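You operate a simulated robot arm through the tools that you are given. There is no shell and no other tool. Be economical: measure what you need, move in short steps, check, and stop when the job is done.

Carry out the task below with a simulated two-armed robot. There is one attempt and no reset: what you move stays moved.

TASK
Take the lid off the straight glue pot and lay it down on the wooden work shelf of the tall rack. Stack the round grey patch labelled "26" from the top of the narrow wooden bench on top of the round grey patch that says "29". Take the yellow scoop on the top of the pump bench and put it away on the low shelf of the rack with pegs. Take the white peg and put it on the front floor bay. Put the strip card on the top of the long strip table. Put the flat tool box that says "27" from the top of the patch press bench on the top of the low bench and the flat tool box that says "65" on the top of the grey parts bench. Do these in any order. Set down upright: strip card.

The check looks at the end state, three seconds after you hand in, the way a careful person would. Anything else that was tipped, shoved, dropped, spilled or broken makes it a failure. Lids that push on must go on centred and level and be pressed home; caps that screw on are set level and turned clockwise until they are tight.

THE ROBOT
Two 7-joint arms with fingered hands on one trunk, on a base that drives. Base frame: it is fixed to the floor where the robot stands at the start and does not move with it; the origin is under the middle of the robot, x ahead of it, y to its left, z up; the surface under the hand at the start is at about z = 900. Units: mm, rad, N and s.
The left shoulder is at the start at [97, 129, 1086], the right one opposite. Places, roughly: flat tool box [-4500, 9500, 750]; front floor bay (22x30 cm) [-7320, 7700, 620]; low shelf of the rack with pegs (104x19 cm) [480, 3560, 520]; round grey patch [0, 6750, 750]; straight glue pot [750, -250, 1000]; strip card [-2500, 11000, 750]; top of the grey parts bench [-6600, 9700, 800]; top of the long strip table [-500, 7700, 800]; top of the low bench [-3000, 11200, 600]; white peg (4x4x5 cm) [-6500, 7300, 800]; yellow scoop (13x8x19 cm) [-6300, 7300, 900]. Payload 5 kg a hand.
Tool frame (each hand has its own): the origin (TCP) lies between the finger pads and is the grasp point; the fingertips stand 37 mm ahead of it; z points along the fingers, y is the line along which they close. Largest opening 124 mm; the body of the gripper starts 43 mm behind the TCP. The gripper is a hand of 3 fingers: y runs from the thumb to the fingers, the wrist lies at [-21, -116, -203] in the tool frame, and closing takes about 1.5 s.
Orientation is told as [roll, pitch, yaw] about the base's x, y, z axes, in that order, counted from this pose: with the fingers straight down and the wrist toward the robot, the tool's x, y and z point along [0, 1, 0], [1, 0, 0] and [0, 0, -1] of the base frame.

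THE INTERFACE
- The arms move only by the tool step_arm. It takes "left_targets", "right_targets" or both (then of equal length, played together; a hand with none holds still); each is a list that holds one entry, the list of rows, each a list of 7 numbers: the turn, a rotation vector about the base's x, y, z in degrees, then the shift along the base's x, y, z in mm, then the gripper command, from -1 (shut) to 1 (fully open), values between in proportion. In form: [[[ax, ay, az, dx, dy, dz, claw], ...]]. A call has 1 to 12 rows; each row is the pose to reach, as a shift and turn from the pose commanded when the call began. Each row takes 0.2 s and may step no farther than 50 mm and 0.15 rad from the row before; otherwise, or with a gripper value out of range, the whole call is refused. A pose out of reach is approached as far as the arm can. The call stops where the force on the tool passes 40 N (or 10 N more than at its start, if that is more) or the arm is blocked; 0.2 s more then pass. The fingers move at their own pace (about 45 mm/s each) and stop on an object; they squeeze with about 32 N. The grip force told is the motor's: it shows also when the fingers shut on nothing. Time passes only in rows, and 0.2 s behind the last, so rows that repeat a pose let the fingers close. The reply holds the time, the measured pose of the TCP, the force on the tool along the base axes, the opening and the grip force, in the units named above and with some noise, with the torque about the TCP (base axes, N m) and any sound that the robot's microphone picked up.
- Cameras (640 x 400 px; columns grow to the right, rows downward): "scene" is now at [261.7, -29.2, 1284.4]; the picture's right is [-0.32, -0.95, 0.00], its down [-0.18, 0.06, -0.98] and it looks along [0.93, -0.32, -0.19] (base axes); focal length 265 px, centre (320, 200). "left" rides on the left gripper at [-73, -104, -154] in its tool frame; the picture's right is [-0.83, -0.26, 0.49], its down [0.51, -0.72, 0.47] and it looks along [0.23, 0.64, 0.73] (tool axes); focal length 243 px, centre (320, 200). "right" rides on the right gripper at [73, -104, -154] in its tool frame; the picture's right is [-0.83, 0.26, -0.49], its down [-0.51, -0.72, 0.47] and it looks along [-0.23, 0.64, 0.73] (tool axes); focal length 243 px, centre (320, 200). There is no depth. A picture from a camera that has moved, and an enlarged one, comes with that camera's place and axes in the base frame and with its lens.
- grab_frame(camera): a new picture of that camera. The clock stands still meanwhile.
- move_column(by): slides the trunk up (or, below 0, down) by that many mm; the arms and the scene camera ride with it, the base frame stays. It gives what a move gives, with no picture.
- roll_base(legs): drives the robot by 1 to 6 legs, each [ahead, left, turn to the left] in mm, mm and rad, along the robot's own axes; the way and the turn of a leg run together, so that a leg with both is an arc; at most 1500 mm and 3.142 rad a leg. The arms and the cameras ride along, it lands a little off, and it stops where it bumps. It gives what a move gives.
- grasp_type(shape, hand): the hand has 3 fingers and takes this shape, open, in about a second: jaw (thumb against the fingers, like two jaws); tri (thumb and two fingers); tip (a fingertip pinch); poke (one finger out to press); point (the index stretched); flat (the hand flat); cup (the hand cupped); fist (a fist). The gripper value then closes the fingers along that shape, each until it touches; the sizes above hold for jaw. It gives what a move gives, with no picture.
- aim_head(pan, tilt): turns the head with the scene camera to pan (to the left, within 1.396 rad either way) and tilt (down, from -0.506 to 1.204), counted from straight ahead of the robot. It gives what a move gives.
- close_up(camera, box): a new picture of the part [left, top, right, bottom] of that camera's present view, enlarged. The clock stands still meanwhile.
- hand_in(): hands the job in; it is judged then, once.

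Go step by step. Nothing tells you exact positions but the pictures and the camera data: compare them with the known pose of the tool, close in by small moves and look again before you grip or let go. The budget is 196 turns and 192 pictures, counting those below and the enlarged ones. Unless the task says otherwise, let go and move clear before handing in.

The tools are called after "Request:" by a JSON object that holds its "op" and its "data". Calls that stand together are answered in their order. step_arm: Moves the arms, as the interface text tells. Its arguments: {"type":"object","properties":{"left_targets":{"type":"array"},"right_targets":{"type":"array"}},"required":[]} The other tools are called the same way: move_column (by) slides the trunk up or down; grasp_type (shape, hand) gives the hand a shape; roll_base (legs) drives the base; aim_head (pan, tilt) turns the head that bears the scene camera; grab_frame (camera) takes a picture; close_up (camera, box) takes an enlarged picture of a part of a camera's view; hand_in () hands the job in.

At the start:

```text
time: 0.0
left_eef_pos: [630.9, 90.1, 1174.5]
left_tool_rot: [-0.003, -0.003, 0.001]
left_wrist_force: [0.2, 0.4, 0.1]
left_torque: [-0.01, -0.01, 0.01]
left_gripper_width: 123.7
left_grip_force: 0.1
left_shape: jaw
right_eef_pos: [504.5, -321.9, 1242.6]
right_tool_rot: [0.001, -0.001, -0.001]
right_wrist_force: [-0.1, 0.1, -0.5]
right_torque: [0.0, -0.04, 0.02]
right_gripper_width: 123.5
right_grip_force: 0.0
right_shape: jaw
trunk travel left (down, up): [-275.0, 288.0]
robot x, y, heading: [-0.5, -0.9, -0.002]
head pan, tilt: [-0.328, 0.19]
```

scene: 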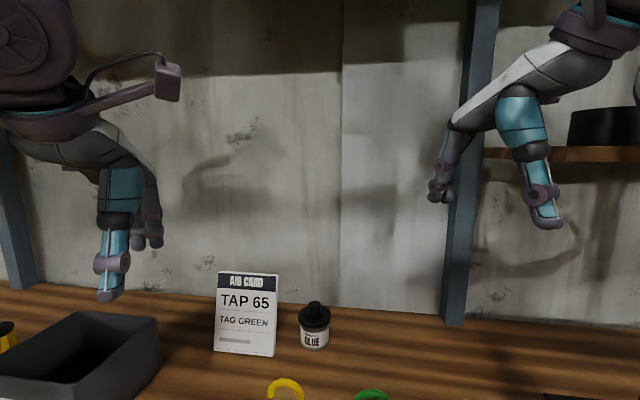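
right: 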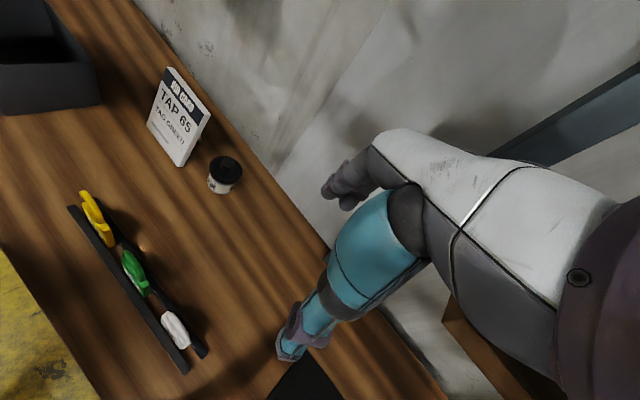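
left: 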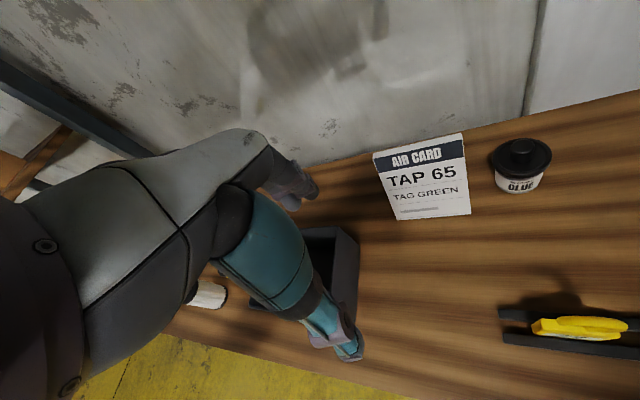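

I see a work shelf with an air card, a small glue pot with a black lid, and a rack of clips. I'll look closer at the pot and look around.

Request:
{"op": "close_up", "data": {"camera": "scene", "box": [200, 260, 360, 360]}}

Request:
{"op": "aim_head", "data": {"pan": -0.3, "tilt": 0.7}}

Request:
{"op": "grab_frame", "data": {"camera": "scene"}}

```text
4.00 times, centred on (280, 310) of scene
camera zoom: at [261.7, -29.2, 1284.4], right [-0.32, -0.95, 0.0], down [-0.18, 0.06, -0.98], along [0.93, -0.32, -0.19], focal length 1061 px, centre (480, -240)
```

zoom: 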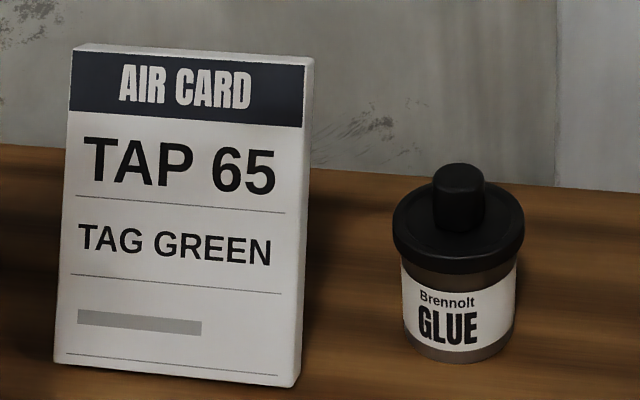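

```text
time: 0.9
left_eef_pos: [630.9, 89.6, 1174.4]
left_tool_rot: [-0.002, -0.002, 0.0]
left_wrist_force: [-1.0, 0.2, -0.2]
left_torque: [-0.01, -0.01, 0.0]
left_gripper_width: 123.5
left_grip_force: 0.1
left_shape: jaw
right_eef_pos: [503.1, -322.5, 1242.7]
right_tool_rot: [-0.001, -0.002, -0.001]
right_wrist_force: [-0.4, -0.1, -0.9]
right_torque: [-0.01, -0.04, -0.01]
right_gripper_width: 123.8
right_grip_force: 0.0
right_shape: jaw
trunk travel left (down, up): [-275.0, 288.0]
robot x, y, heading: [0.8, 1.8, -0.001]
head pan, tilt: [-0.3, 0.7]
```

```text
187 pictures are left
camera scene: at [255.0, -24.4, 1238.1], right [-0.3, -0.96, 0.0], down [-0.61, 0.19, -0.77], along [0.73, -0.23, -0.64], focal length 265 px, centre (320, 200)
```

scene: 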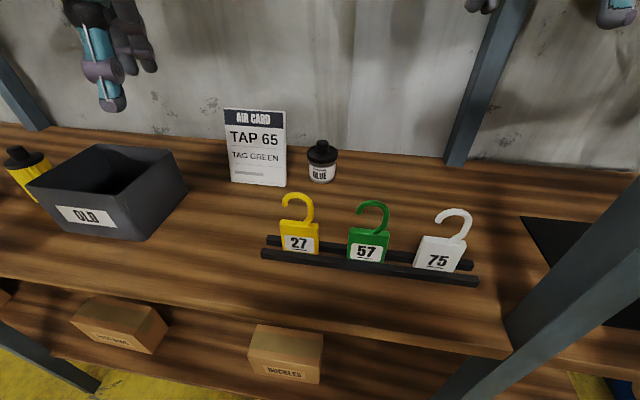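

Pot computed near (715,-172), base z≈900, knob top ≈998. I'll check the other object on the left for ambiguity, and move the right hand above the pot.

Request:
{"op": "close_up", "data": {"camera": "scene", "box": [0, 130, 120, 205]}}

Request:
{"op": "step_arm", "data": {"right_targets": [[[0, 0, 0, 45, 20, -10, 1], [0, 0, 0, 90, 50, -40, 1], [0, 0, 0, 130, 80, -70, 1], [0, 0, 0, 170, 110, -90, 1], [0, 0, 0, 192, 135, -115, 1], [0, 0, 0, 192, 135, -115, 1]]]}}

Request:
{"op": "grab_frame", "data": {"camera": "right"}}

Request:
{"op": "grab_frame", "data": {"camera": "scene"}}

```text
5.33 times, centred on (60, 168) of scene
camera zoom: at [255.0, -24.4, 1238.1], right [-0.3, -0.96, 0.0], down [-0.61, 0.19, -0.77], along [0.73, -0.23, -0.64], focal length 1414 px, centre (1707, 373)
```

zoom: 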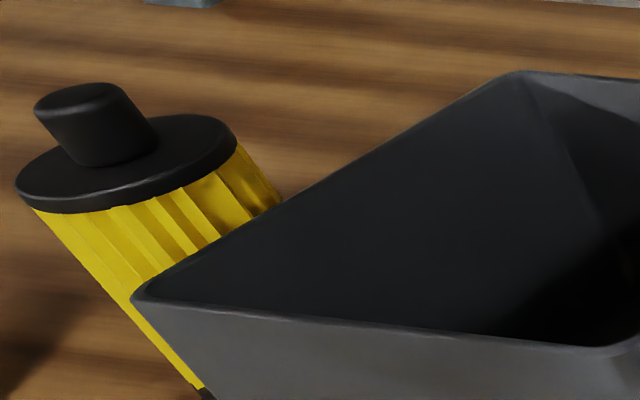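

```text
refused: row 1 steps farther than a row can; nothing moved
```

```text
185 pictures are left
camera right: at [398.7, -249.8, 1395.7], right [0.26, -0.83, 0.49], down [-0.72, -0.51, -0.47], along [0.64, -0.23, -0.73], focal length 243 px, centre (320, 200)
```

right: 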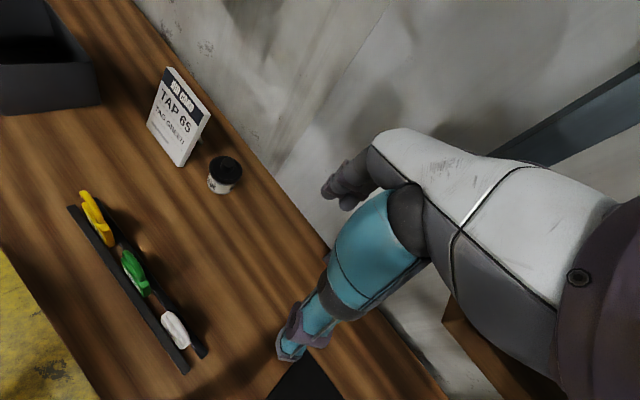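

```text
184 pictures are left
camera scene: at [255.0, -24.4, 1238.1], right [-0.3, -0.96, 0.0], down [-0.61, 0.19, -0.77], along [0.73, -0.23, -0.64], focal length 265 px, centre (320, 200)
```

scene: 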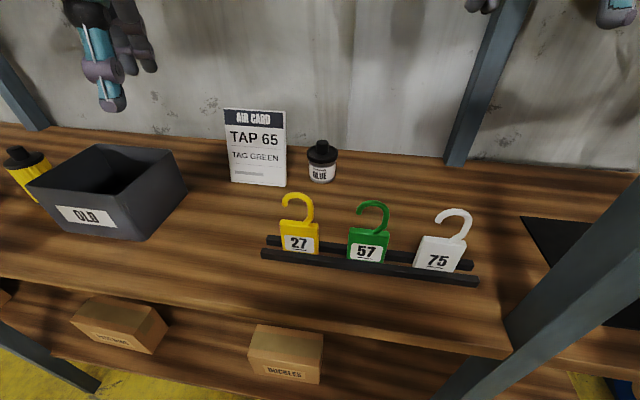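

The ribbed yellow pot is another thing; the straight one is the white glue pot. Moving the right hand above it in smaller steps.

Request:
{"op": "step_arm", "data": {"right_targets": [[[0, 0, 0, 36, 25, -15, 1], [0, 0, 0, 72, 50, -30, 1], [0, 0, 0, 108, 75, -50, 1], [0, 0, 0, 144, 100, -70, 1], [0, 0, 0, 180, 125, -90, 1], [0, 0, 0, 211, 150, -110, 1], [0, 0, 0, 211, 150, -110, 1]]]}}

Request:
{"op": "grab_frame", "data": {"camera": "right"}}

Request:
{"op": "grab_frame", "data": {"camera": "scene"}}

```text
time: 2.7
left_eef_pos: [621.0, 85.8, 1160.9]
left_tool_rot: [0.007, 0.022, -0.007]
left_wrist_force: [3.2, -1.4, -1.7]
left_torque: [0.1, 0.2, 0.04]
left_gripper_width: 124.3
left_grip_force: 0.0
left_shape: jaw
right_eef_pos: [694.7, -185.4, 1101.6]
right_tool_rot: [-0.002, 0.043, -0.023]
right_wrist_force: [2.4, -1.9, -2.6]
right_torque: [0.28, 0.14, 0.07]
right_gripper_width: 123.8
right_grip_force: 0.1
right_shape: jaw
trunk travel left (down, up): [-275.0, 288.0]
robot x, y, heading: [-28.9, 18.4, -0.016]
head pan, tilt: [-0.3, 0.7]
stopped in row 7 (right hand): the arm was blocked; the commanded pose is now the measured one
```

```text
183 pictures are left
camera right: at [599.5, -110.4, 1259.9], right [0.26, -0.84, 0.48], down [-0.75, -0.49, -0.44], along [0.6, -0.25, -0.76], focal length 243 px, centre (320, 200)
```

right: 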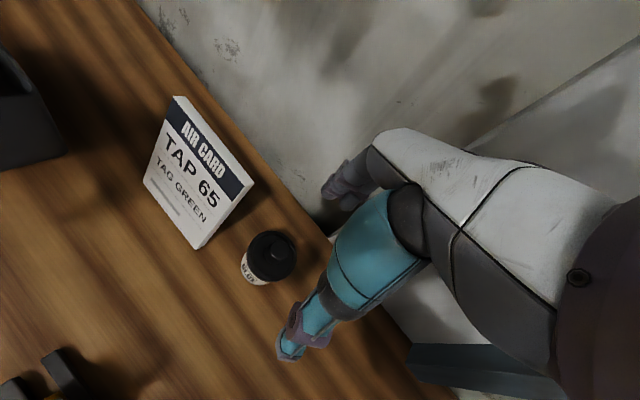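

```text
182 pictures are left
camera scene: at [239.4, -26.3, 1233.2], right [-0.32, -0.95, 0.0], down [-0.62, 0.21, -0.76], along [0.72, -0.24, -0.65], focal length 265 px, centre (320, 200)
```

scene: 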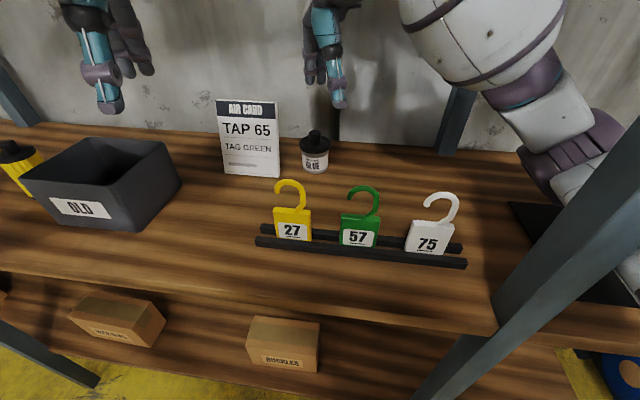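

The right arm lies outside the front-right rack post and is blocked by it. I'll withdraw it to its start pose and use the left hand for the lid instead.

Request:
{"op": "step_arm", "data": {"right_targets": [[[0, 0, 0, -10, -40, 25, 1], [0, 0, 0, -40, -70, 45, 1], [0, 0, 0, -80, -95, 60, 1], [0, 0, 0, -120, -120, 80, 1], [0, 0, 0, -155, -140, 100, 1], [0, 0, 0, -195, -150, 120, 1], [0, 0, 0, -235, -160, 140, 1], [0, 0, 0, -235, -160, 140, 1]]]}}

Request:
{"op": "aim_head", "data": {"pan": -0.9, "tilt": 0.5}}

Request:
{"op": "grab_frame", "data": {"camera": "scene"}}

```text
refused: row 4 steps farther than a row can; nothing moved
```

```text
time: 3.7
left_eef_pos: [607.5, 95.4, 1170.0]
left_tool_rot: [0.001, 0.009, -0.004]
left_wrist_force: [0.0, -0.2, 0.1]
left_torque: [0.0, -0.02, 0.01]
left_gripper_width: 123.9
left_grip_force: 0.1
left_shape: jaw
right_eef_pos: [683.5, -176.1, 1114.7]
right_tool_rot: [-0.007, 0.03, -0.023]
right_wrist_force: [0.3, 0.6, -0.1]
right_torque: [0.02, -0.03, 0.01]
right_gripper_width: 123.8
right_grip_force: 0.0
right_shape: jaw
trunk travel left (down, up): [-275.0, 288.0]
robot x, y, heading: [-28.0, 18.1, -0.017]
head pan, tilt: [-0.901, 0.499]
```

```text
181 pictures are left
camera scene: at [200.8, -63.3, 1255.1], right [-0.8, -0.61, 0.0], down [-0.29, 0.38, -0.88], along [0.53, -0.7, -0.48], focal length 265 px, centre (320, 200)
```

scene: 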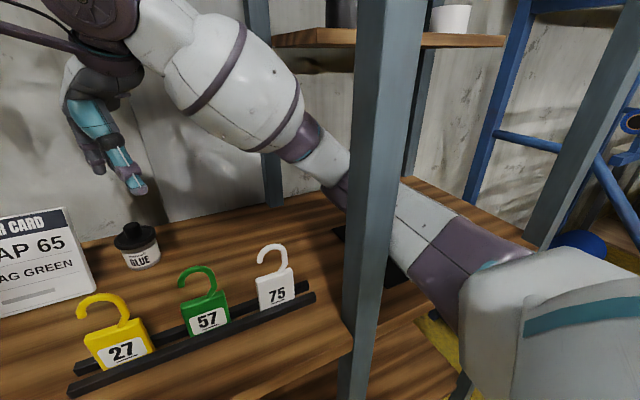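

The arm is indeed outside the post. I'll withdraw it.

Request:
{"op": "step_arm", "data": {"right_targets": [[[0, 0, 0, -10, -40, 25, 1], [0, 0, 0, -38, -65, 45, 1], [0, 0, 0, -72, -92, 60, 1], [0, 0, 0, -106, -117, 80, 1], [0, 0, 0, -140, -137, 100, 1], [0, 0, 0, -178, -150, 120, 1], [0, 0, 0, -218, -160, 140, 1], [0, 0, 0, -218, -160, 140, 1]]]}}

Request:
{"op": "grab_frame", "data": {"camera": "scene"}}

```text
time: 5.0
left_eef_pos: [606.3, 156.6, 1169.9]
left_tool_rot: [-0.006, 0.013, 0.076]
left_wrist_force: [-0.2, 0.4, 0.1]
left_torque: [-0.05, -0.05, -0.06]
left_gripper_width: 124.0
left_grip_force: 0.1
left_shape: jaw
right_eef_pos: [591.1, -224.0, 1068.8]
right_tool_rot: [-0.153, 0.328, 0.078]
right_wrist_force: [0.7, -1.0, -0.6]
right_torque: [0.01, -0.01, 0.01]
right_gripper_width: 124.0
right_grip_force: 0.0
right_shape: jaw
trunk travel left (down, up): [-275.0, 288.0]
robot x, y, heading: [-32.4, 21.7, 0.063]
head pan, tilt: [-0.901, 0.499]
stopped in row 6 (right hand): the arm was blocked; the commanded pose is now the measured one
```

```text
180 pictures are left
camera scene: at [214.8, -33.8, 1256.6], right [-0.75, -0.67, 0.01], down [-0.33, 0.35, -0.88], along [0.58, -0.66, -0.48], focal length 265 px, centre (320, 200)
```

scene: 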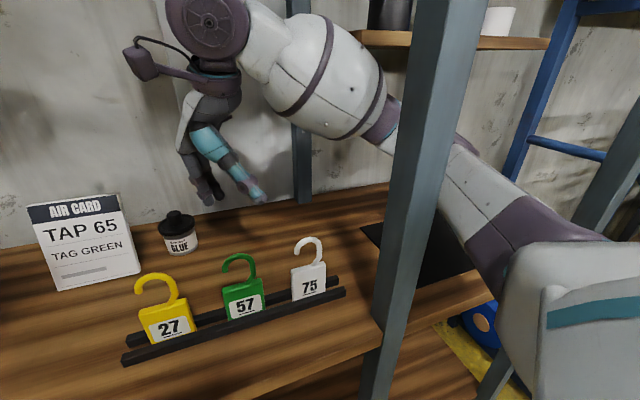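

The crook of the arm caught on the post. I'll untwist the hand and take it right and up first.

Request:
{"op": "step_arm", "data": {"right_targets": [[[2, -5, -1, 15, -10, 20, 1], [4, -10, -2, 30, -20, 45, 1], [6, -15, -3, 30, -45, 75, 1], [9, -19, -4, 30, -75, 105, 1], [9, -19, -4, 15, -110, 125, 1], [9, -19, -4, 0, -150, 140, 1], [9, -19, -4, 0, -150, 140, 1]]]}}

Request:
{"op": "grab_frame", "data": {"camera": "scene"}}

```text
time: 6.2
left_eef_pos: [580.5, 228.0, 1172.5]
left_tool_rot: [-0.006, 0.008, 0.181]
left_wrist_force: [-0.8, -1.1, 0.5]
left_torque: [0.08, -0.07, 0.01]
left_gripper_width: 124.2
left_grip_force: 0.1
left_shape: jaw
right_eef_pos: [647.2, -222.3, 1114.6]
right_tool_rot: [-0.102, 0.143, 0.189]
right_wrist_force: [-0.6, -0.3, 0.3]
right_torque: [-0.04, -0.04, -0.04]
right_gripper_width: 123.7
right_grip_force: 0.2
right_shape: jaw
trunk travel left (down, up): [-275.0, 288.0]
robot x, y, heading: [-35.2, 18.5, 0.167]
head pan, tilt: [-0.901, 0.499]
stopped in row 6 (right hand): the arm was blocked; the commanded pose is now the measured one
```

```text
179 pictures are left
camera scene: at [210.3, -2.7, 1257.6], right [-0.67, -0.74, 0.01], down [-0.36, 0.31, -0.88], along [0.65, -0.59, -0.48], focal length 265 px, centre (320, 200)
```

scene: 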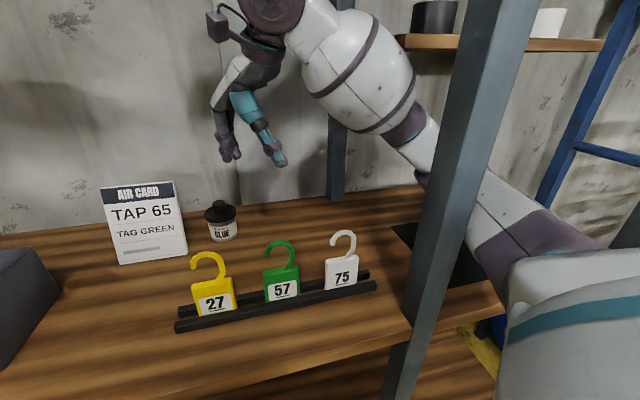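

The forearm lies on the far-right side of the post; shifting the base right moves the arm clear of it. I'll shift right a bit and look.

Request:
{"op": "roll_base", "data": {"legs": [[40, -100, 0]]}}

Request:
{"op": "grab_frame", "data": {"camera": "scene"}}

Request:
{"op": "grab_frame", "data": {"camera": "right"}}

```text
time: 7.0
left_eef_pos: [581.6, 217.9, 1169.4]
left_tool_rot: [0.0, 0.01, 0.184]
left_wrist_force: [-0.4, -0.1, 1.1]
left_torque: [0.04, -0.01, 0.02]
left_gripper_width: 123.8
left_grip_force: 0.0
left_shape: jaw
right_eef_pos: [647.0, -231.3, 1107.7]
right_tool_rot: [-0.099, 0.145, 0.189]
right_wrist_force: [-0.6, 0.0, 0.5]
right_torque: [-0.02, 0.01, 0.0]
right_gripper_width: 123.8
right_grip_force: 0.1
right_shape: jaw
trunk travel left (down, up): [-275.0, 288.0]
robot x, y, heading: [-32.4, 13.3, 0.168]
head pan, tilt: [-0.901, 0.499]
stopped in leg 1: the robot was blocked; the commanded pose is now the measured one
```

```text
178 pictures are left
camera scene: at [211.5, -13.3, 1255.2], right [-0.67, -0.74, 0.0], down [-0.36, 0.32, -0.88], along [0.65, -0.59, -0.48], focal length 265 px, centre (320, 200)
```

scene: 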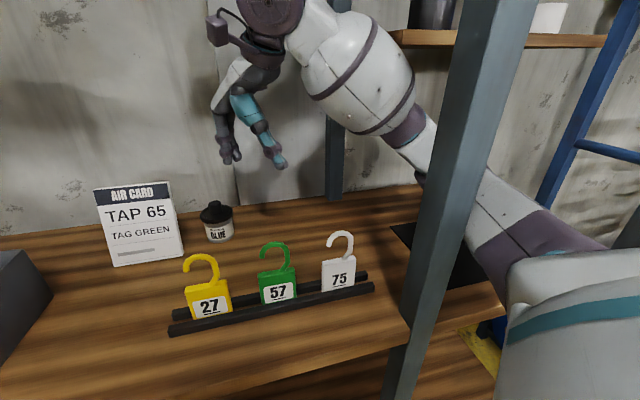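

```text
177 pictures are left
camera right: at [550.2, -161.3, 1266.4], right [0.48, -0.7, 0.53], down [-0.66, -0.69, -0.31], along [0.58, -0.2, -0.79], focal length 243 px, centre (320, 200)
```

right: 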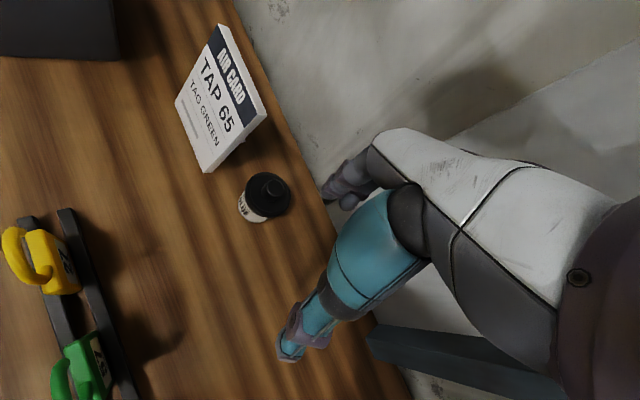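

Still blocked; I need a clearer view of what touches. Looking farther right and down, and up.

Request:
{"op": "aim_head", "data": {"pan": -1.39, "tilt": 0.6}}

Request:
{"op": "grab_frame", "data": {"camera": "scene"}}

Request:
{"op": "aim_head", "data": {"pan": -1.1, "tilt": 0.0}}

Request:
{"op": "grab_frame", "data": {"camera": "scene"}}

Request:
{"op": "grab_frame", "data": {"camera": "left"}}

```text
time: 7.9
left_eef_pos: [583.9, 217.8, 1167.2]
left_tool_rot: [-0.002, 0.013, 0.182]
left_wrist_force: [-0.9, 0.4, 0.0]
left_torque: [-0.01, 0.01, -0.01]
left_gripper_width: 123.8
left_grip_force: 0.1
left_shape: jaw
right_eef_pos: [647.7, -231.0, 1107.7]
right_tool_rot: [-0.101, 0.146, 0.186]
right_wrist_force: [0.2, -0.6, -0.1]
right_torque: [0.0, -0.03, 0.0]
right_gripper_width: 123.9
right_grip_force: 0.1
right_shape: jaw
trunk travel left (down, up): [-275.0, 288.0]
robot x, y, heading: [-31.1, 17.6, 0.166]
head pan, tilt: [-1.389, 0.6]
```

```text
176 pictures are left
camera scene: at [175.7, -34.2, 1245.5], right [-0.94, -0.34, 0.0], down [-0.2, 0.53, -0.83], along [0.28, -0.78, -0.56], focal length 265 px, centre (320, 200)
```

scene: 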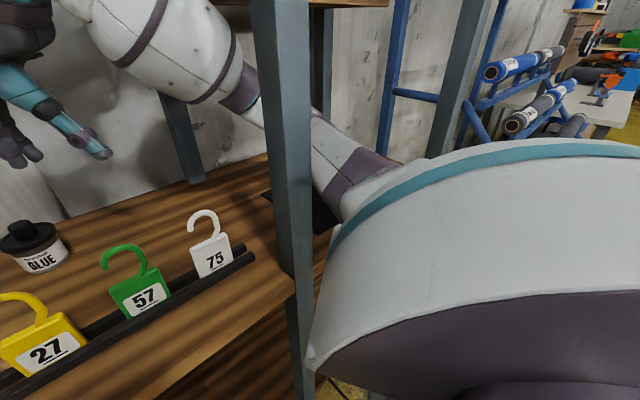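

```text
time: 8.9
left_eef_pos: [584.1, 219.1, 1166.9]
left_tool_rot: [-0.004, 0.014, 0.181]
left_wrist_force: [0.1, 0.4, -0.8]
left_torque: [0.01, 0.02, -0.02]
left_gripper_width: 123.7
left_grip_force: 0.0
left_shape: jaw
right_eef_pos: [648.0, -234.3, 1106.9]
right_tool_rot: [-0.1, 0.146, 0.187]
right_wrist_force: [1.0, -0.1, 0.7]
right_torque: [-0.02, -0.02, -0.02]
right_gripper_width: 123.9
right_grip_force: 0.0
right_shape: jaw
trunk travel left (down, up): [-275.0, 288.0]
robot x, y, heading: [-33.5, 16.4, 0.166]
head pan, tilt: [-1.1, 0.0]
```

```text
175 pictures are left
camera scene: at [199.4, -23.3, 1300.4], right [-0.8, -0.59, 0.0], down [0.0, 0.0, -1.0], along [0.59, -0.8, 0.0], focal length 265 px, centre (320, 200)
```

scene: 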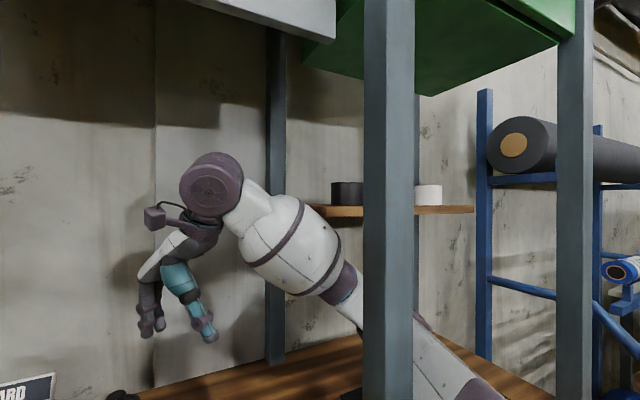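

```text
174 pictures are left
camera left: at [496.8, 128.7, 1321.4], right [-0.11, -0.87, -0.49], down [-0.81, 0.37, -0.46], along [0.58, 0.34, -0.74], focal length 243 px, centre (320, 200)
```

left: 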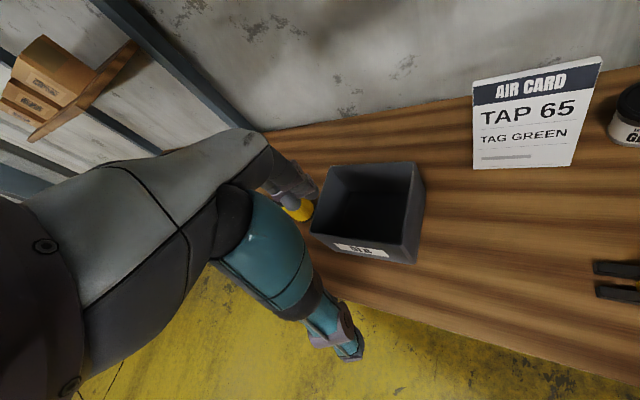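

The upper arm and forearm hold the post in the crook; my forward component was likely the blocker. Try a pure sideways shift right (in base frame -y).

Request:
{"op": "roll_base", "data": {"legs": [[-14, -80, 0]]}}

Request:
{"op": "grab_frame", "data": {"camera": "scene"}}

```text
time: 9.7
left_eef_pos: [580.3, 210.4, 1168.4]
left_tool_rot: [-0.001, 0.008, 0.184]
left_wrist_force: [-0.4, -0.6, 0.1]
left_torque: [-0.01, 0.02, 0.03]
left_gripper_width: 124.1
left_grip_force: 0.0
left_shape: jaw
right_eef_pos: [646.1, -236.2, 1103.8]
right_tool_rot: [-0.106, 0.151, 0.196]
right_wrist_force: [-0.7, 0.8, -0.5]
right_torque: [-0.02, -0.02, -0.05]
right_gripper_width: 123.9
right_grip_force: 0.0
right_shape: jaw
trunk travel left (down, up): [-275.0, 288.0]
robot x, y, heading: [-35.1, 9.2, 0.165]
head pan, tilt: [-1.1, 0.0]
stopped in leg 1: the robot was blocked; the commanded pose is now the measured one
```

```text
173 pictures are left
camera scene: at [196.6, -32.1, 1301.3], right [-0.8, -0.6, 0.0], down [0.0, 0.0, -1.0], along [0.6, -0.8, 0.0], focal length 265 px, centre (320, 200)
```

scene: 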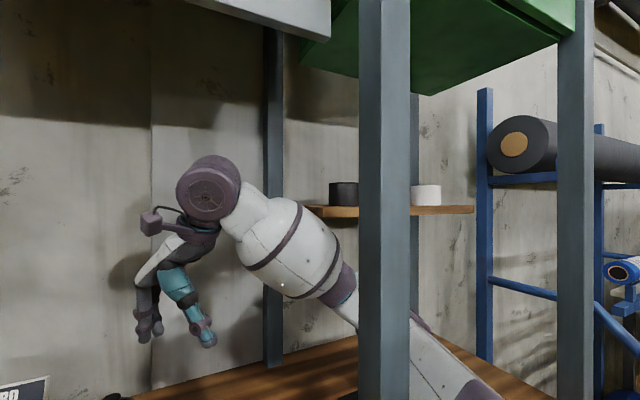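

The rack stands rotated ~25° and the arm is threaded between two front posts. I'll unwind by rotating the base clockwise about post A.

Request:
{"op": "roll_base", "data": {"legs": [[28, 28, -0.08], [26, 29, -0.08]]}}

Request:
{"op": "grab_frame", "data": {"camera": "scene"}}

```text
time: 10.7
left_eef_pos: [610.3, 201.3, 1167.1]
left_tool_rot: [0.001, 0.012, 0.13]
left_wrist_force: [-0.2, -0.1, 0.7]
left_torque: [0.0, -0.04, 0.01]
left_gripper_width: 123.9
left_grip_force: 0.0
left_shape: jaw
right_eef_pos: [650.1, -245.9, 1097.6]
right_tool_rot: [-0.107, 0.157, 0.145]
right_wrist_force: [-0.4, 0.8, -0.4]
right_torque: [0.02, 0.01, 0.01]
right_gripper_width: 124.0
right_grip_force: 0.0
right_shape: jaw
trunk travel left (down, up): [-275.0, 288.0]
robot x, y, heading: [-16.8, 33.4, 0.113]
head pan, tilt: [-1.1, 0.0]
stopped in leg 1: the robot was blocked; the commanded pose is now the measured one
```

```text
172 pictures are left
camera scene: at [212.6, -20.6, 1301.0], right [-0.83, -0.55, 0.0], down [0.0, 0.0, -1.0], along [0.55, -0.83, 0.0], focal length 265 px, centre (320, 200)
```

scene: 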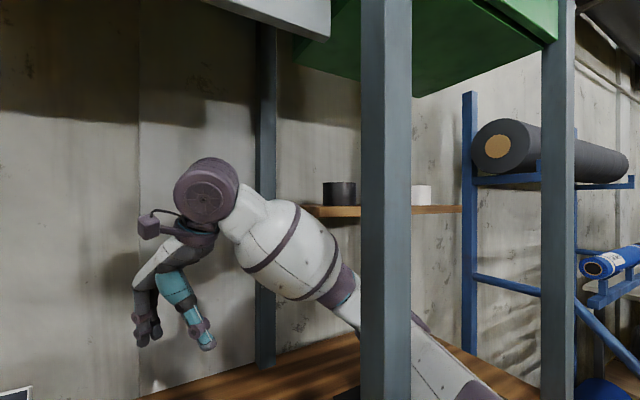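

It moved about a third of the way. Continue in the same sense.

Request:
{"op": "roll_base", "data": {"legs": [[10, 28, -0.08]]}}

Request:
{"op": "roll_base", "data": {"legs": [[28, 20, -0.08]]}}

Request:
{"op": "grab_frame", "data": {"camera": "scene"}}

```text
time: 11.6
left_eef_pos: [627.0, 189.9, 1168.5]
left_tool_rot: [0.0, 0.012, 0.077]
left_wrist_force: [-1.7, 0.4, 0.8]
left_torque: [0.01, 0.02, 0.02]
left_gripper_width: 123.8
left_grip_force: 0.0
left_shape: jaw
right_eef_pos: [642.2, -255.3, 1090.9]
right_tool_rot: [-0.108, 0.172, 0.098]
right_wrist_force: [0.2, 0.7, -0.1]
right_torque: [-0.02, -0.03, 0.01]
right_gripper_width: 124.0
right_grip_force: 0.0
right_shape: jaw
trunk travel left (down, up): [-275.0, 288.0]
robot x, y, heading: [-9.4, 56.0, 0.054]
head pan, tilt: [-1.1, 0.0]
stopped in leg 1: the robot was blocked; the commanded pose is now the measured one
```

```text
time: 12.5
left_eef_pos: [669.6, 173.7, 1161.4]
left_tool_rot: [-0.009, 0.018, -0.002]
left_wrist_force: [-0.3, -0.2, 0.2]
left_torque: [-0.01, 0.04, -0.04]
left_gripper_width: 124.0
left_grip_force: 0.1
left_shape: jaw
right_eef_pos: [650.9, -269.9, 1085.6]
right_tool_rot: [-0.122, 0.184, 0.023]
right_wrist_force: [-0.9, 0.2, -0.2]
right_torque: [0.0, -0.01, 0.02]
right_gripper_width: 124.0
right_grip_force: 0.1
right_shape: jaw
trunk travel left (down, up): [-275.0, 288.0]
robot x, y, heading: [15.8, 79.1, -0.023]
head pan, tilt: [-1.1, 0.0]
```

```text
171 pictures are left
camera scene: at [246.9, 7.5, 1299.7], right [-0.9, -0.43, 0.01], down [-0.01, -0.01, -1.0], along [0.43, -0.9, 0.01], focal length 265 px, centre (320, 200)
```

scene: 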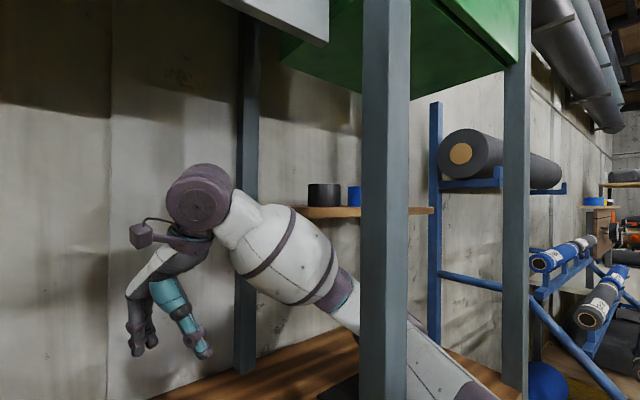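

Free movement now. Try moving the hand right and up with it levelled.

Request:
{"op": "step_arm", "data": {"right_targets": [[[2, -3, 0, 10, -10, 25, 1], [4, -6, 0, 15, -25, 55, 1], [7, -10, 0, 15, -45, 90, 1], [7, -10, 0, 10, -70, 120, 1], [7, -10, 0, 0, -95, 150, 1], [7, -10, 0, 0, -95, 150, 1]]]}}

Request:
{"op": "grab_frame", "data": {"camera": "scene"}}

```text
time: 13.4
left_eef_pos: [655.2, 180.0, 1171.6]
left_tool_rot: [-0.006, 0.008, 0.007]
left_wrist_force: [0.7, -0.3, -0.3]
left_torque: [0.05, 0.03, 0.01]
left_gripper_width: 124.1
left_grip_force: 0.1
left_shape: jaw
right_eef_pos: [670.5, -274.7, 1093.4]
right_tool_rot: [-0.097, 0.19, 0.104]
right_wrist_force: [-0.2, 0.7, 0.6]
right_torque: [0.0, -0.02, 0.02]
right_gripper_width: 124.1
right_grip_force: 0.1
right_shape: jaw
trunk travel left (down, up): [-275.0, 288.0]
robot x, y, heading: [12.3, 84.5, -0.013]
head pan, tilt: [-1.1, 0.0]
stopped in row 4 (right hand): the arm was blocked; the commanded pose is now the measured one
```

```text
170 pictures are left
camera scene: at [233.1, 9.6, 1304.8], right [-0.9, -0.44, 0.0], down [0.0, -0.01, -1.0], along [0.44, -0.9, 0.0], focal length 265 px, centre (320, 200)
```

scene: 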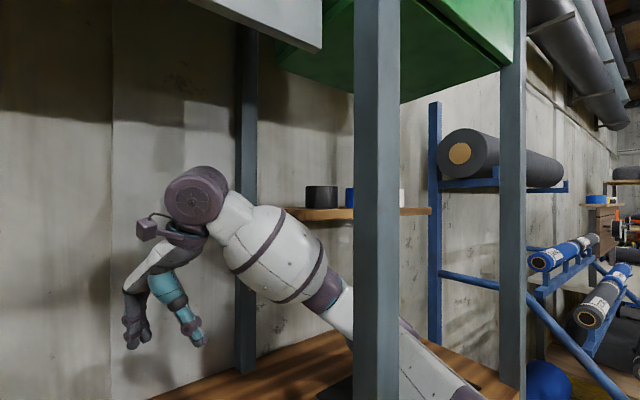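

Blocked again; I'll look at the lower arm.

Request:
{"op": "aim_head", "data": {"pan": -1.2, "tilt": 0.9}}

Request:
{"op": "grab_frame", "data": {"camera": "scene"}}

Request:
{"op": "aim_head", "data": {"pan": -0.7, "tilt": 0.5}}

Request:
{"op": "grab_frame", "data": {"camera": "scene"}}

```text
time: 14.6
left_eef_pos: [656.9, 182.3, 1166.6]
left_tool_rot: [-0.008, 0.014, 0.004]
left_wrist_force: [0.1, 0.7, 0.4]
left_torque: [-0.03, 0.01, -0.04]
left_gripper_width: 123.9
left_grip_force: 0.1
left_shape: jaw
right_eef_pos: [672.1, -277.1, 1092.7]
right_tool_rot: [-0.098, 0.191, 0.096]
right_wrist_force: [-0.1, 0.8, 0.6]
right_torque: [0.01, -0.04, -0.01]
right_gripper_width: 124.2
right_grip_force: 0.1
right_shape: jaw
trunk travel left (down, up): [-275.0, 288.0]
robot x, y, heading: [12.5, 84.9, -0.015]
head pan, tilt: [-1.201, 0.901]
```

```text
169 pictures are left
camera scene: at [221.3, 21.9, 1221.6], right [-0.94, -0.35, 0.01], down [-0.27, 0.73, -0.63], along [0.21, -0.59, -0.78], focal length 265 px, centre (320, 200)
```

scene: 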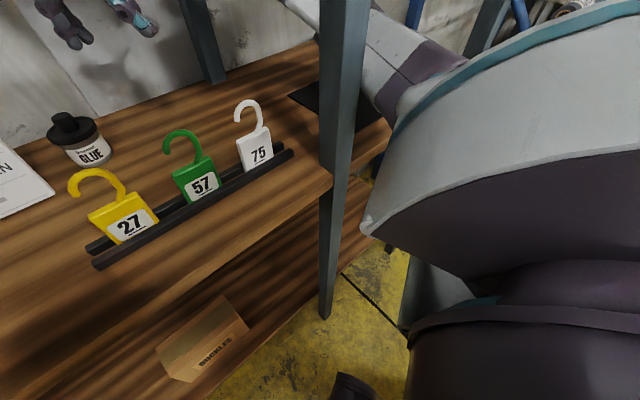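

```text
time: 15.6
left_eef_pos: [657.0, 181.7, 1166.5]
left_tool_rot: [-0.008, 0.015, 0.004]
left_wrist_force: [0.6, -0.1, 0.7]
left_torque: [0.02, 0.02, -0.01]
left_gripper_width: 124.0
left_grip_force: 0.1
left_shape: jaw
right_eef_pos: [671.7, -277.2, 1093.7]
right_tool_rot: [-0.097, 0.192, 0.094]
right_wrist_force: [0.8, 0.9, -0.2]
right_torque: [0.0, -0.04, 0.01]
right_gripper_width: 124.1
right_grip_force: 0.1
right_shape: jaw
trunk travel left (down, up): [-275.0, 288.0]
robot x, y, heading: [15.7, 85.0, -0.018]
head pan, tilt: [-0.7, 0.499]
```

```text
168 pictures are left
camera scene: at [264.0, 33.4, 1254.9], right [-0.66, -0.75, 0.01], down [-0.36, 0.31, -0.88], along [0.66, -0.58, -0.48], focal length 265 px, centre (320, 200)
```

scene: 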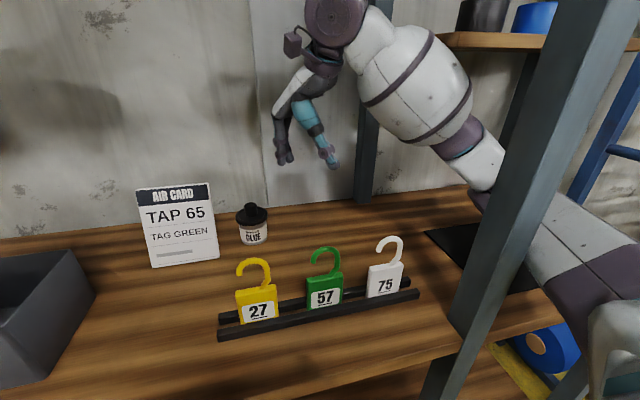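

Geometry works out: the elbow sits between posts A and B, so moving right jams it on B. I'll retract the hand straight back/up toward its start pose relative to the base, keeping left.

Request:
{"op": "step_arm", "data": {"right_targets": [[[1, -2, -1, -15, 8, 20, 1], [2, -4, -2, -35, 15, 45, 1], [3, -6, -3, -60, 20, 70, 1], [4, -8, -4, -85, 25, 95, 1], [5, -10, -5, -110, 28, 120, 1], [5, -11, -5, -135, 28, 140, 1], [5, -11, -5, -160, 28, 150, 1], [5, -11, -5, -160, 28, 150, 1]]]}}

Request:
{"op": "grab_frame", "data": {"camera": "scene"}}

```text
time: 16.6
left_eef_pos: [671.2, 167.3, 1162.9]
left_tool_rot: [0.011, 0.023, 0.013]
left_wrist_force: [-0.2, -0.2, 0.0]
left_torque: [-0.04, -0.08, 0.0]
left_gripper_width: 123.7
left_grip_force: 0.0
left_shape: jaw
right_eef_pos: [613.9, -247.6, 1076.7]
right_tool_rot: [-0.074, 0.279, 0.071]
right_wrist_force: [-0.4, 0.3, -0.5]
right_torque: [-0.02, 0.03, 0.03]
right_gripper_width: 124.3
right_grip_force: 0.1
right_shape: jaw
trunk travel left (down, up): [-275.0, 288.0]
robot x, y, heading: [18.7, 85.9, -0.011]
head pan, tilt: [-0.7, 0.499]
stopped in row 5 (right hand): the arm was blocked; the commanded pose is now the measured one
```

```text
167 pictures are left
camera scene: at [280.2, 14.2, 1253.0], right [-0.65, -0.76, 0.0], down [-0.38, 0.32, -0.87], along [0.66, -0.57, -0.49], focal length 265 px, centre (320, 200)
```

scene: 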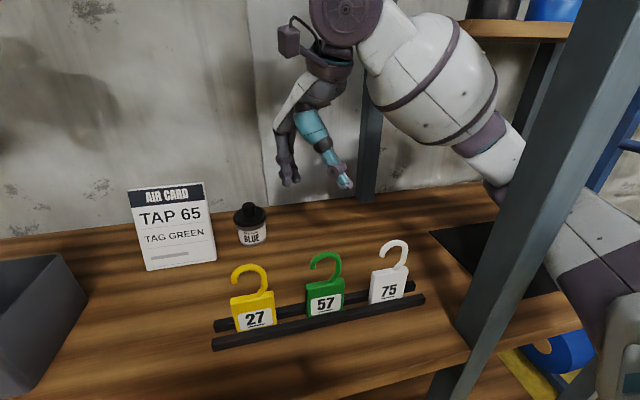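

The hand came back ~60 mm but would not rise. Continue straight back without raising or turning.

Request:
{"op": "step_arm", "data": {"right_targets": [[[0, 0, 0, -20, 0, 0, 1], [0, 0, 0, -40, 0, 0, 1], [0, 0, 0, -60, 0, 5, 1], [0, 0, 0, -80, 0, 10, 1], [0, 0, 0, -100, 0, 10, 1], [0, 0, 0, -100, 0, 10, 1]]]}}

Request:
{"op": "grab_frame", "data": {"camera": "scene"}}

```text
time: 17.8
left_eef_pos: [634.9, 184.6, 1186.0]
left_tool_rot: [0.001, -0.009, 0.02]
left_wrist_force: [-6.9, 0.2, 4.1]
left_torque: [-0.05, -0.58, 0.01]
left_gripper_width: 123.8
left_grip_force: 0.1
left_shape: jaw
right_eef_pos: [493.2, -231.1, 1101.8]
right_tool_rot: [-0.084, 0.265, 0.087]
right_wrist_force: [-4.8, 1.9, 0.0]
right_torque: [-0.16, -0.54, 0.04]
right_gripper_width: 123.8
right_grip_force: 0.1
right_shape: jaw
trunk travel left (down, up): [-275.0, 288.0]
robot x, y, heading: [16.9, 83.6, 0.004]
head pan, tilt: [-0.7, 0.499]
stopped in row 5 (right hand): the force on the tool passed its limit at 78 N (the readings are from after the stop); the commanded pose is now the measured one
```

```text
166 pictures are left
camera scene: at [245.1, 27.6, 1262.5], right [-0.64, -0.77, -0.01], down [-0.35, 0.31, -0.88], along [0.68, -0.56, -0.47], focal length 265 px, centre (320, 200)
```

scene: 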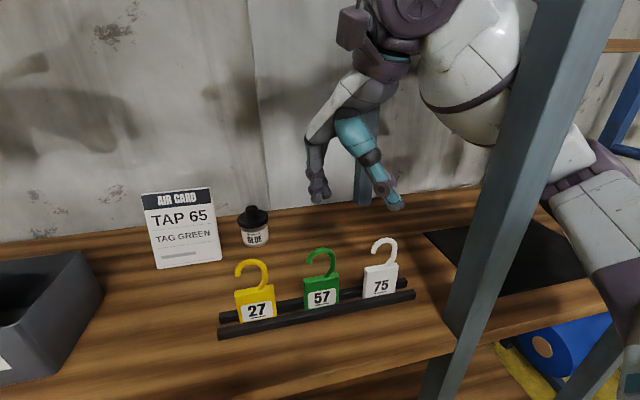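

Hand is back to x=493; the forearm bulb is now against post A. Next, up and to the right around it.

Request:
{"op": "step_arm", "data": {"right_targets": [[[0, -3, 0, 15, -10, 20, 1], [0, -6, 0, 20, -30, 45, 1], [0, -9, 0, 20, -50, 70, 1], [0, -12, 0, 20, -75, 95, 1], [0, -15, 0, 15, -100, 120, 1], [0, -15, 0, 15, -100, 140, 1], [0, -15, 0, 15, -100, 140, 1]]]}}

Request:
{"op": "grab_frame", "data": {"camera": "scene"}}

```text
time: 19.4
left_eef_pos: [653.8, 181.9, 1168.4]
left_tool_rot: [0.001, 0.012, 0.018]
left_wrist_force: [0.7, -0.7, -0.3]
left_torque: [0.05, 0.01, 0.0]
left_gripper_width: 123.8
left_grip_force: 0.0
left_shape: jaw
right_eef_pos: [521.4, -331.5, 1231.8]
right_tool_rot: [-0.11, 0.012, 0.084]
right_wrist_force: [0.7, -0.3, 0.7]
right_torque: [0.04, -0.03, 0.05]
right_gripper_width: 124.3
right_grip_force: 0.1
right_shape: jaw
trunk travel left (down, up): [-275.0, 288.0]
robot x, y, heading: [18.4, 87.5, -0.004]
head pan, tilt: [-0.7, 0.499]
```

```text
165 pictures are left
camera scene: at [262.8, 26.8, 1255.2], right [-0.64, -0.77, 0.0], down [-0.37, 0.31, -0.88], along [0.67, -0.57, -0.48], focal length 265 px, centre (320, 200)
```

scene: 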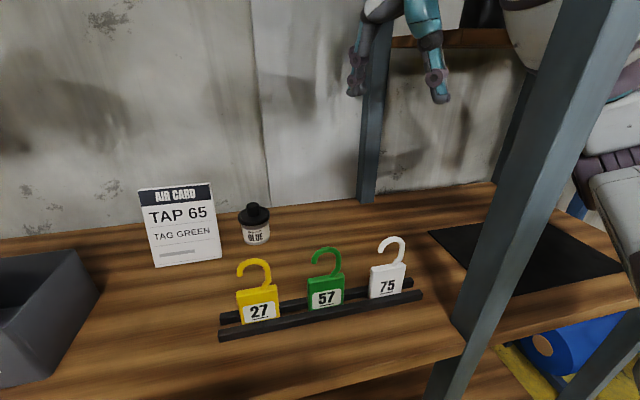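

Hand is free now. Move it right and back past the post.

Request:
{"op": "step_arm", "data": {"right_targets": [[[2, 0, -1, 0, -35, 5, 1], [4, 0, -2, -15, -70, 10, 1], [6, 0, -4, -40, -95, 15, 1], [6, 0, -5, -75, -105, 20, 1], [6, 0, -5, -110, -110, 20, 1], [6, 0, -5, -145, -110, 20, 1], [6, 0, -5, -145, -110, 20, 1]]]}}

Request:
{"op": "aim_head", "data": {"pan": -1.1, "tilt": 0.2}}

Request:
{"op": "grab_frame", "data": {"camera": "scene"}}

```text
time: 20.3
left_eef_pos: [653.2, 188.0, 1168.8]
left_tool_rot: [0.0, 0.012, 0.024]
left_wrist_force: [0.6, 0.7, 0.4]
left_torque: [-0.02, -0.03, -0.04]
left_gripper_width: 123.9
left_grip_force: 0.0
left_shape: jaw
right_eef_pos: [477.5, -419.4, 1247.5]
right_tool_rot: [0.002, 0.007, 0.04]
right_wrist_force: [3.4, 10.0, 7.8]
right_torque: [-0.56, -0.24, 0.65]
right_gripper_width: 123.8
right_grip_force: 0.1
right_shape: jaw
trunk travel left (down, up): [-275.0, 288.0]
robot x, y, heading: [18.5, 85.8, 0.006]
head pan, tilt: [-0.7, 0.499]
stopped in row 4 (right hand): the force on the tool passed its limit at 53 N (the readings are from after the stop); the commanded pose is now the measured one
```

```text
time: 21.2
left_eef_pos: [653.7, 186.7, 1167.5]
left_tool_rot: [-0.001, 0.011, 0.021]
left_wrist_force: [-0.3, 0.3, 0.6]
left_torque: [0.01, 0.01, -0.01]
left_gripper_width: 123.9
left_grip_force: 0.1
left_shape: jaw
right_eef_pos: [476.7, -420.6, 1246.4]
right_tool_rot: [0.002, 0.007, 0.036]
right_wrist_force: [4.1, 16.3, 10.6]
right_torque: [-0.84, -0.46, 1.06]
right_gripper_width: 124.0
right_grip_force: 0.0
right_shape: jaw
trunk travel left (down, up): [-275.0, 288.0]
robot x, y, heading: [16.2, 84.8, 0.003]
head pan, tilt: [-1.1, 0.201]
```

```text
164 pictures are left
camera scene: at [236.0, 6.7, 1283.0], right [-0.89, -0.46, 0.0], down [-0.09, 0.18, -0.98], along [0.45, -0.87, -0.2], focal length 265 px, centre (320, 200)
```

scene: 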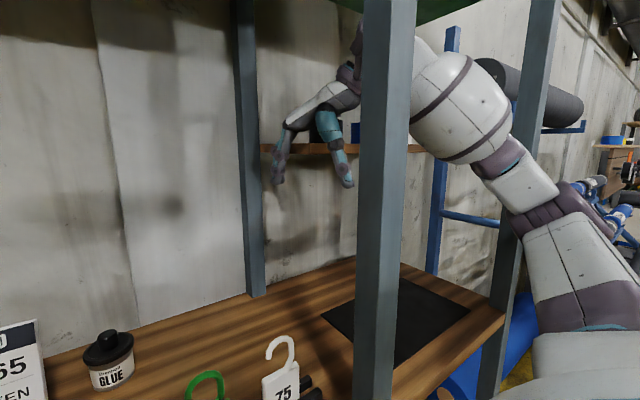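

The hand nudges the small upper shelf. Back off left a little, then straight back out between the posts.

Request:
{"op": "step_arm", "data": {"right_targets": [[[0, 0, 0, -15, 15, -5, 1], [0, 0, 0, -35, 22, -5, 1], [0, 0, 0, -60, 22, -5, 1], [0, 0, 0, -85, 20, -5, 1], [0, 0, 0, -110, 15, -5, 1], [0, 0, 0, -135, 10, -5, 1], [0, 0, 0, -135, 10, -5, 1]]]}}

Request:
{"op": "grab_frame", "data": {"camera": "scene"}}

```text
time: 21.8
left_eef_pos: [655.8, 187.2, 1166.8]
left_tool_rot: [0.001, 0.013, 0.022]
left_wrist_force: [0.3, -0.1, -0.6]
left_torque: [-0.04, 0.0, 0.0]
left_gripper_width: 124.1
left_grip_force: 0.1
left_shape: jaw
right_eef_pos: [454.0, -403.6, 1237.9]
right_tool_rot: [0.012, 0.008, 0.033]
right_wrist_force: [12.4, 4.6, 6.9]
right_torque: [-0.37, 0.39, 0.62]
right_gripper_width: 123.6
right_grip_force: 0.0
right_shape: jaw
trunk travel left (down, up): [-275.0, 288.0]
robot x, y, heading: [14.8, 88.4, 0.004]
head pan, tilt: [-1.1, 0.201]
stopped in row 2 (right hand): the force on the tool passed its limit at 83 N (the readings are from after the stop); the commanded pose is now the measured one
```

```text
163 pictures are left
camera scene: at [239.1, 5.2, 1282.5], right [-0.89, -0.46, 0.0], down [-0.09, 0.18, -0.98], along [0.45, -0.87, -0.2], focal length 265 px, centre (320, 200)
```

scene: 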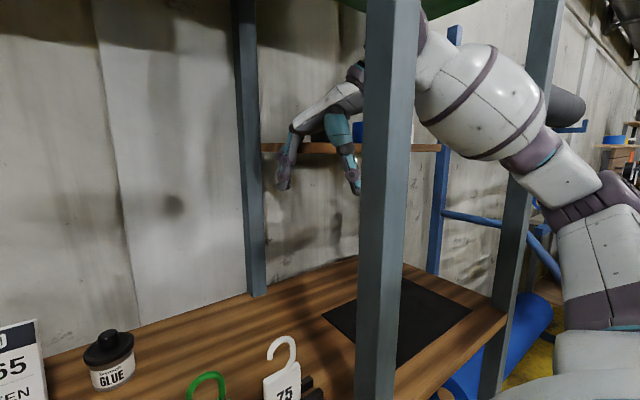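

The wrist camera catches on post A. I'll ease forward, yaw the hand so the wrist swings right, then pull back.

Request:
{"op": "step_arm", "data": {"right_targets": [[[0, 0, 0, 15, -5, 0, 1], [0, 0, 7, 20, -8, 0, 1], [0, 0, 14, 20, -8, 0, 1], [0, 0, 21, 15, -10, 0, 1], [0, 0, 28, 5, -12, 0, 1], [0, 0, 32, -10, -14, 0, 1], [0, 0, 32, -25, -16, 0, 1], [0, 0, 32, -45, -18, 0, 1], [0, 0, 32, -65, -20, 0, 1], [0, 0, 32, -65, -20, 0, 1]]]}}

Request:
{"op": "grab_frame", "data": {"camera": "scene"}}

```text
time: 24.0
left_eef_pos: [656.0, 183.7, 1166.0]
left_tool_rot: [0.001, 0.013, 0.021]
left_wrist_force: [-0.8, 0.1, -0.4]
left_torque: [-0.01, 0.01, -0.01]
left_gripper_width: 124.0
left_grip_force: 0.2
left_shape: jaw
right_eef_pos: [388.7, -426.7, 1238.1]
right_tool_rot: [0.011, 0.011, 0.587]
right_wrist_force: [0.8, 0.1, 0.2]
right_torque: [-0.05, 0.04, 0.0]
right_gripper_width: 124.1
right_grip_force: 0.1
right_shape: jaw
trunk travel left (down, up): [-275.0, 288.0]
robot x, y, heading: [19.5, 86.7, 0.007]
head pan, tilt: [-1.1, 0.201]
```

```text
162 pictures are left
camera scene: at [238.5, 4.0, 1282.4], right [-0.89, -0.46, 0.0], down [-0.09, 0.18, -0.98], along [0.45, -0.87, -0.2], focal length 265 px, centre (320, 200)
```

scene: 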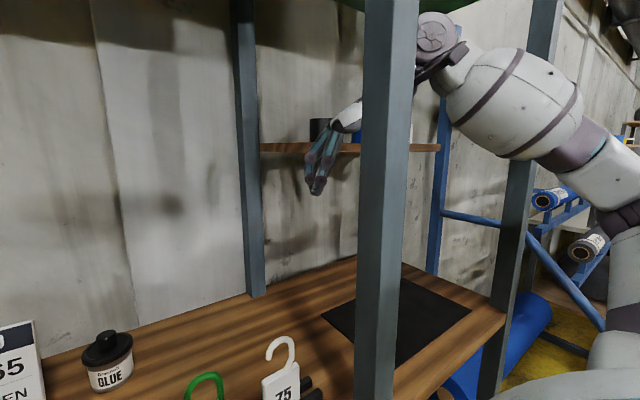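

Clear. Now drive the base straight back, away from the rack.

Request:
{"op": "roll_base", "data": {"legs": [[-200, -20, 0], [-250, -10, 0]]}}

Request:
{"op": "grab_frame", "data": {"camera": "scene"}}

Request:
{"op": "aim_head", "data": {"pan": -0.5, "tilt": 0.35}}

Request:
{"op": "grab_frame", "data": {"camera": "scene"}}

```text
time: 27.0
left_eef_pos: [208.6, 150.4, 1166.7]
left_tool_rot: [0.001, 0.012, 0.018]
left_wrist_force: [-0.1, 0.2, 0.3]
left_torque: [-0.02, 0.01, 0.01]
left_gripper_width: 123.7
left_grip_force: 0.0
left_shape: jaw
right_eef_pos: [-59.5, -457.7, 1238.3]
right_tool_rot: [0.011, 0.01, 0.585]
right_wrist_force: [1.1, 0.3, -0.2]
right_torque: [-0.02, 0.06, 0.01]
right_gripper_width: 124.1
right_grip_force: 0.0
right_shape: jaw
trunk travel left (down, up): [-275.0, 288.0]
robot x, y, heading: [-426.2, 55.8, 0.002]
head pan, tilt: [-1.1, 0.201]
```

```text
161 pictures are left
camera scene: at [-209.6, -28.0, 1282.6], right [-0.89, -0.45, 0.0], down [-0.09, 0.18, -0.98], along [0.44, -0.87, -0.2], focal length 265 px, centre (320, 200)
```

scene: 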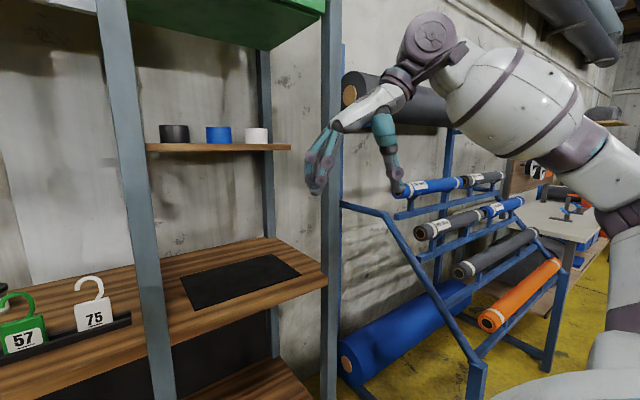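

```text
time: 28.0
left_eef_pos: [208.6, 150.4, 1168.0]
left_tool_rot: [0.001, 0.011, 0.019]
left_wrist_force: [-1.3, 0.6, 0.6]
left_torque: [0.01, 0.01, 0.0]
left_gripper_width: 124.0
left_grip_force: 0.1
left_shape: jaw
right_eef_pos: [-60.6, -458.8, 1239.9]
right_tool_rot: [0.011, 0.011, 0.585]
right_wrist_force: [-0.1, 0.4, 0.3]
right_torque: [0.01, 0.0, 0.01]
right_gripper_width: 124.0
right_grip_force: 0.1
right_shape: jaw
trunk travel left (down, up): [-275.0, 288.0]
robot x, y, heading: [-430.1, 54.3, -0.001]
head pan, tilt: [-0.499, 0.351]
```

```text
160 pictures are left
camera scene: at [-170.7, 10.3, 1268.8], right [-0.48, -0.88, 0.0], down [-0.3, 0.16, -0.94], along [0.82, -0.45, -0.34], focal length 265 px, centre (320, 200)
```

scene: 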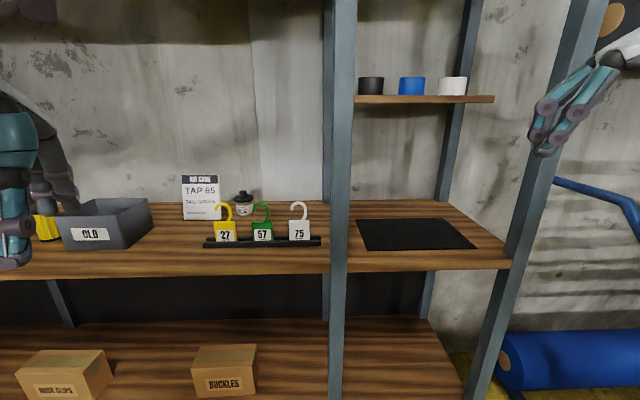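

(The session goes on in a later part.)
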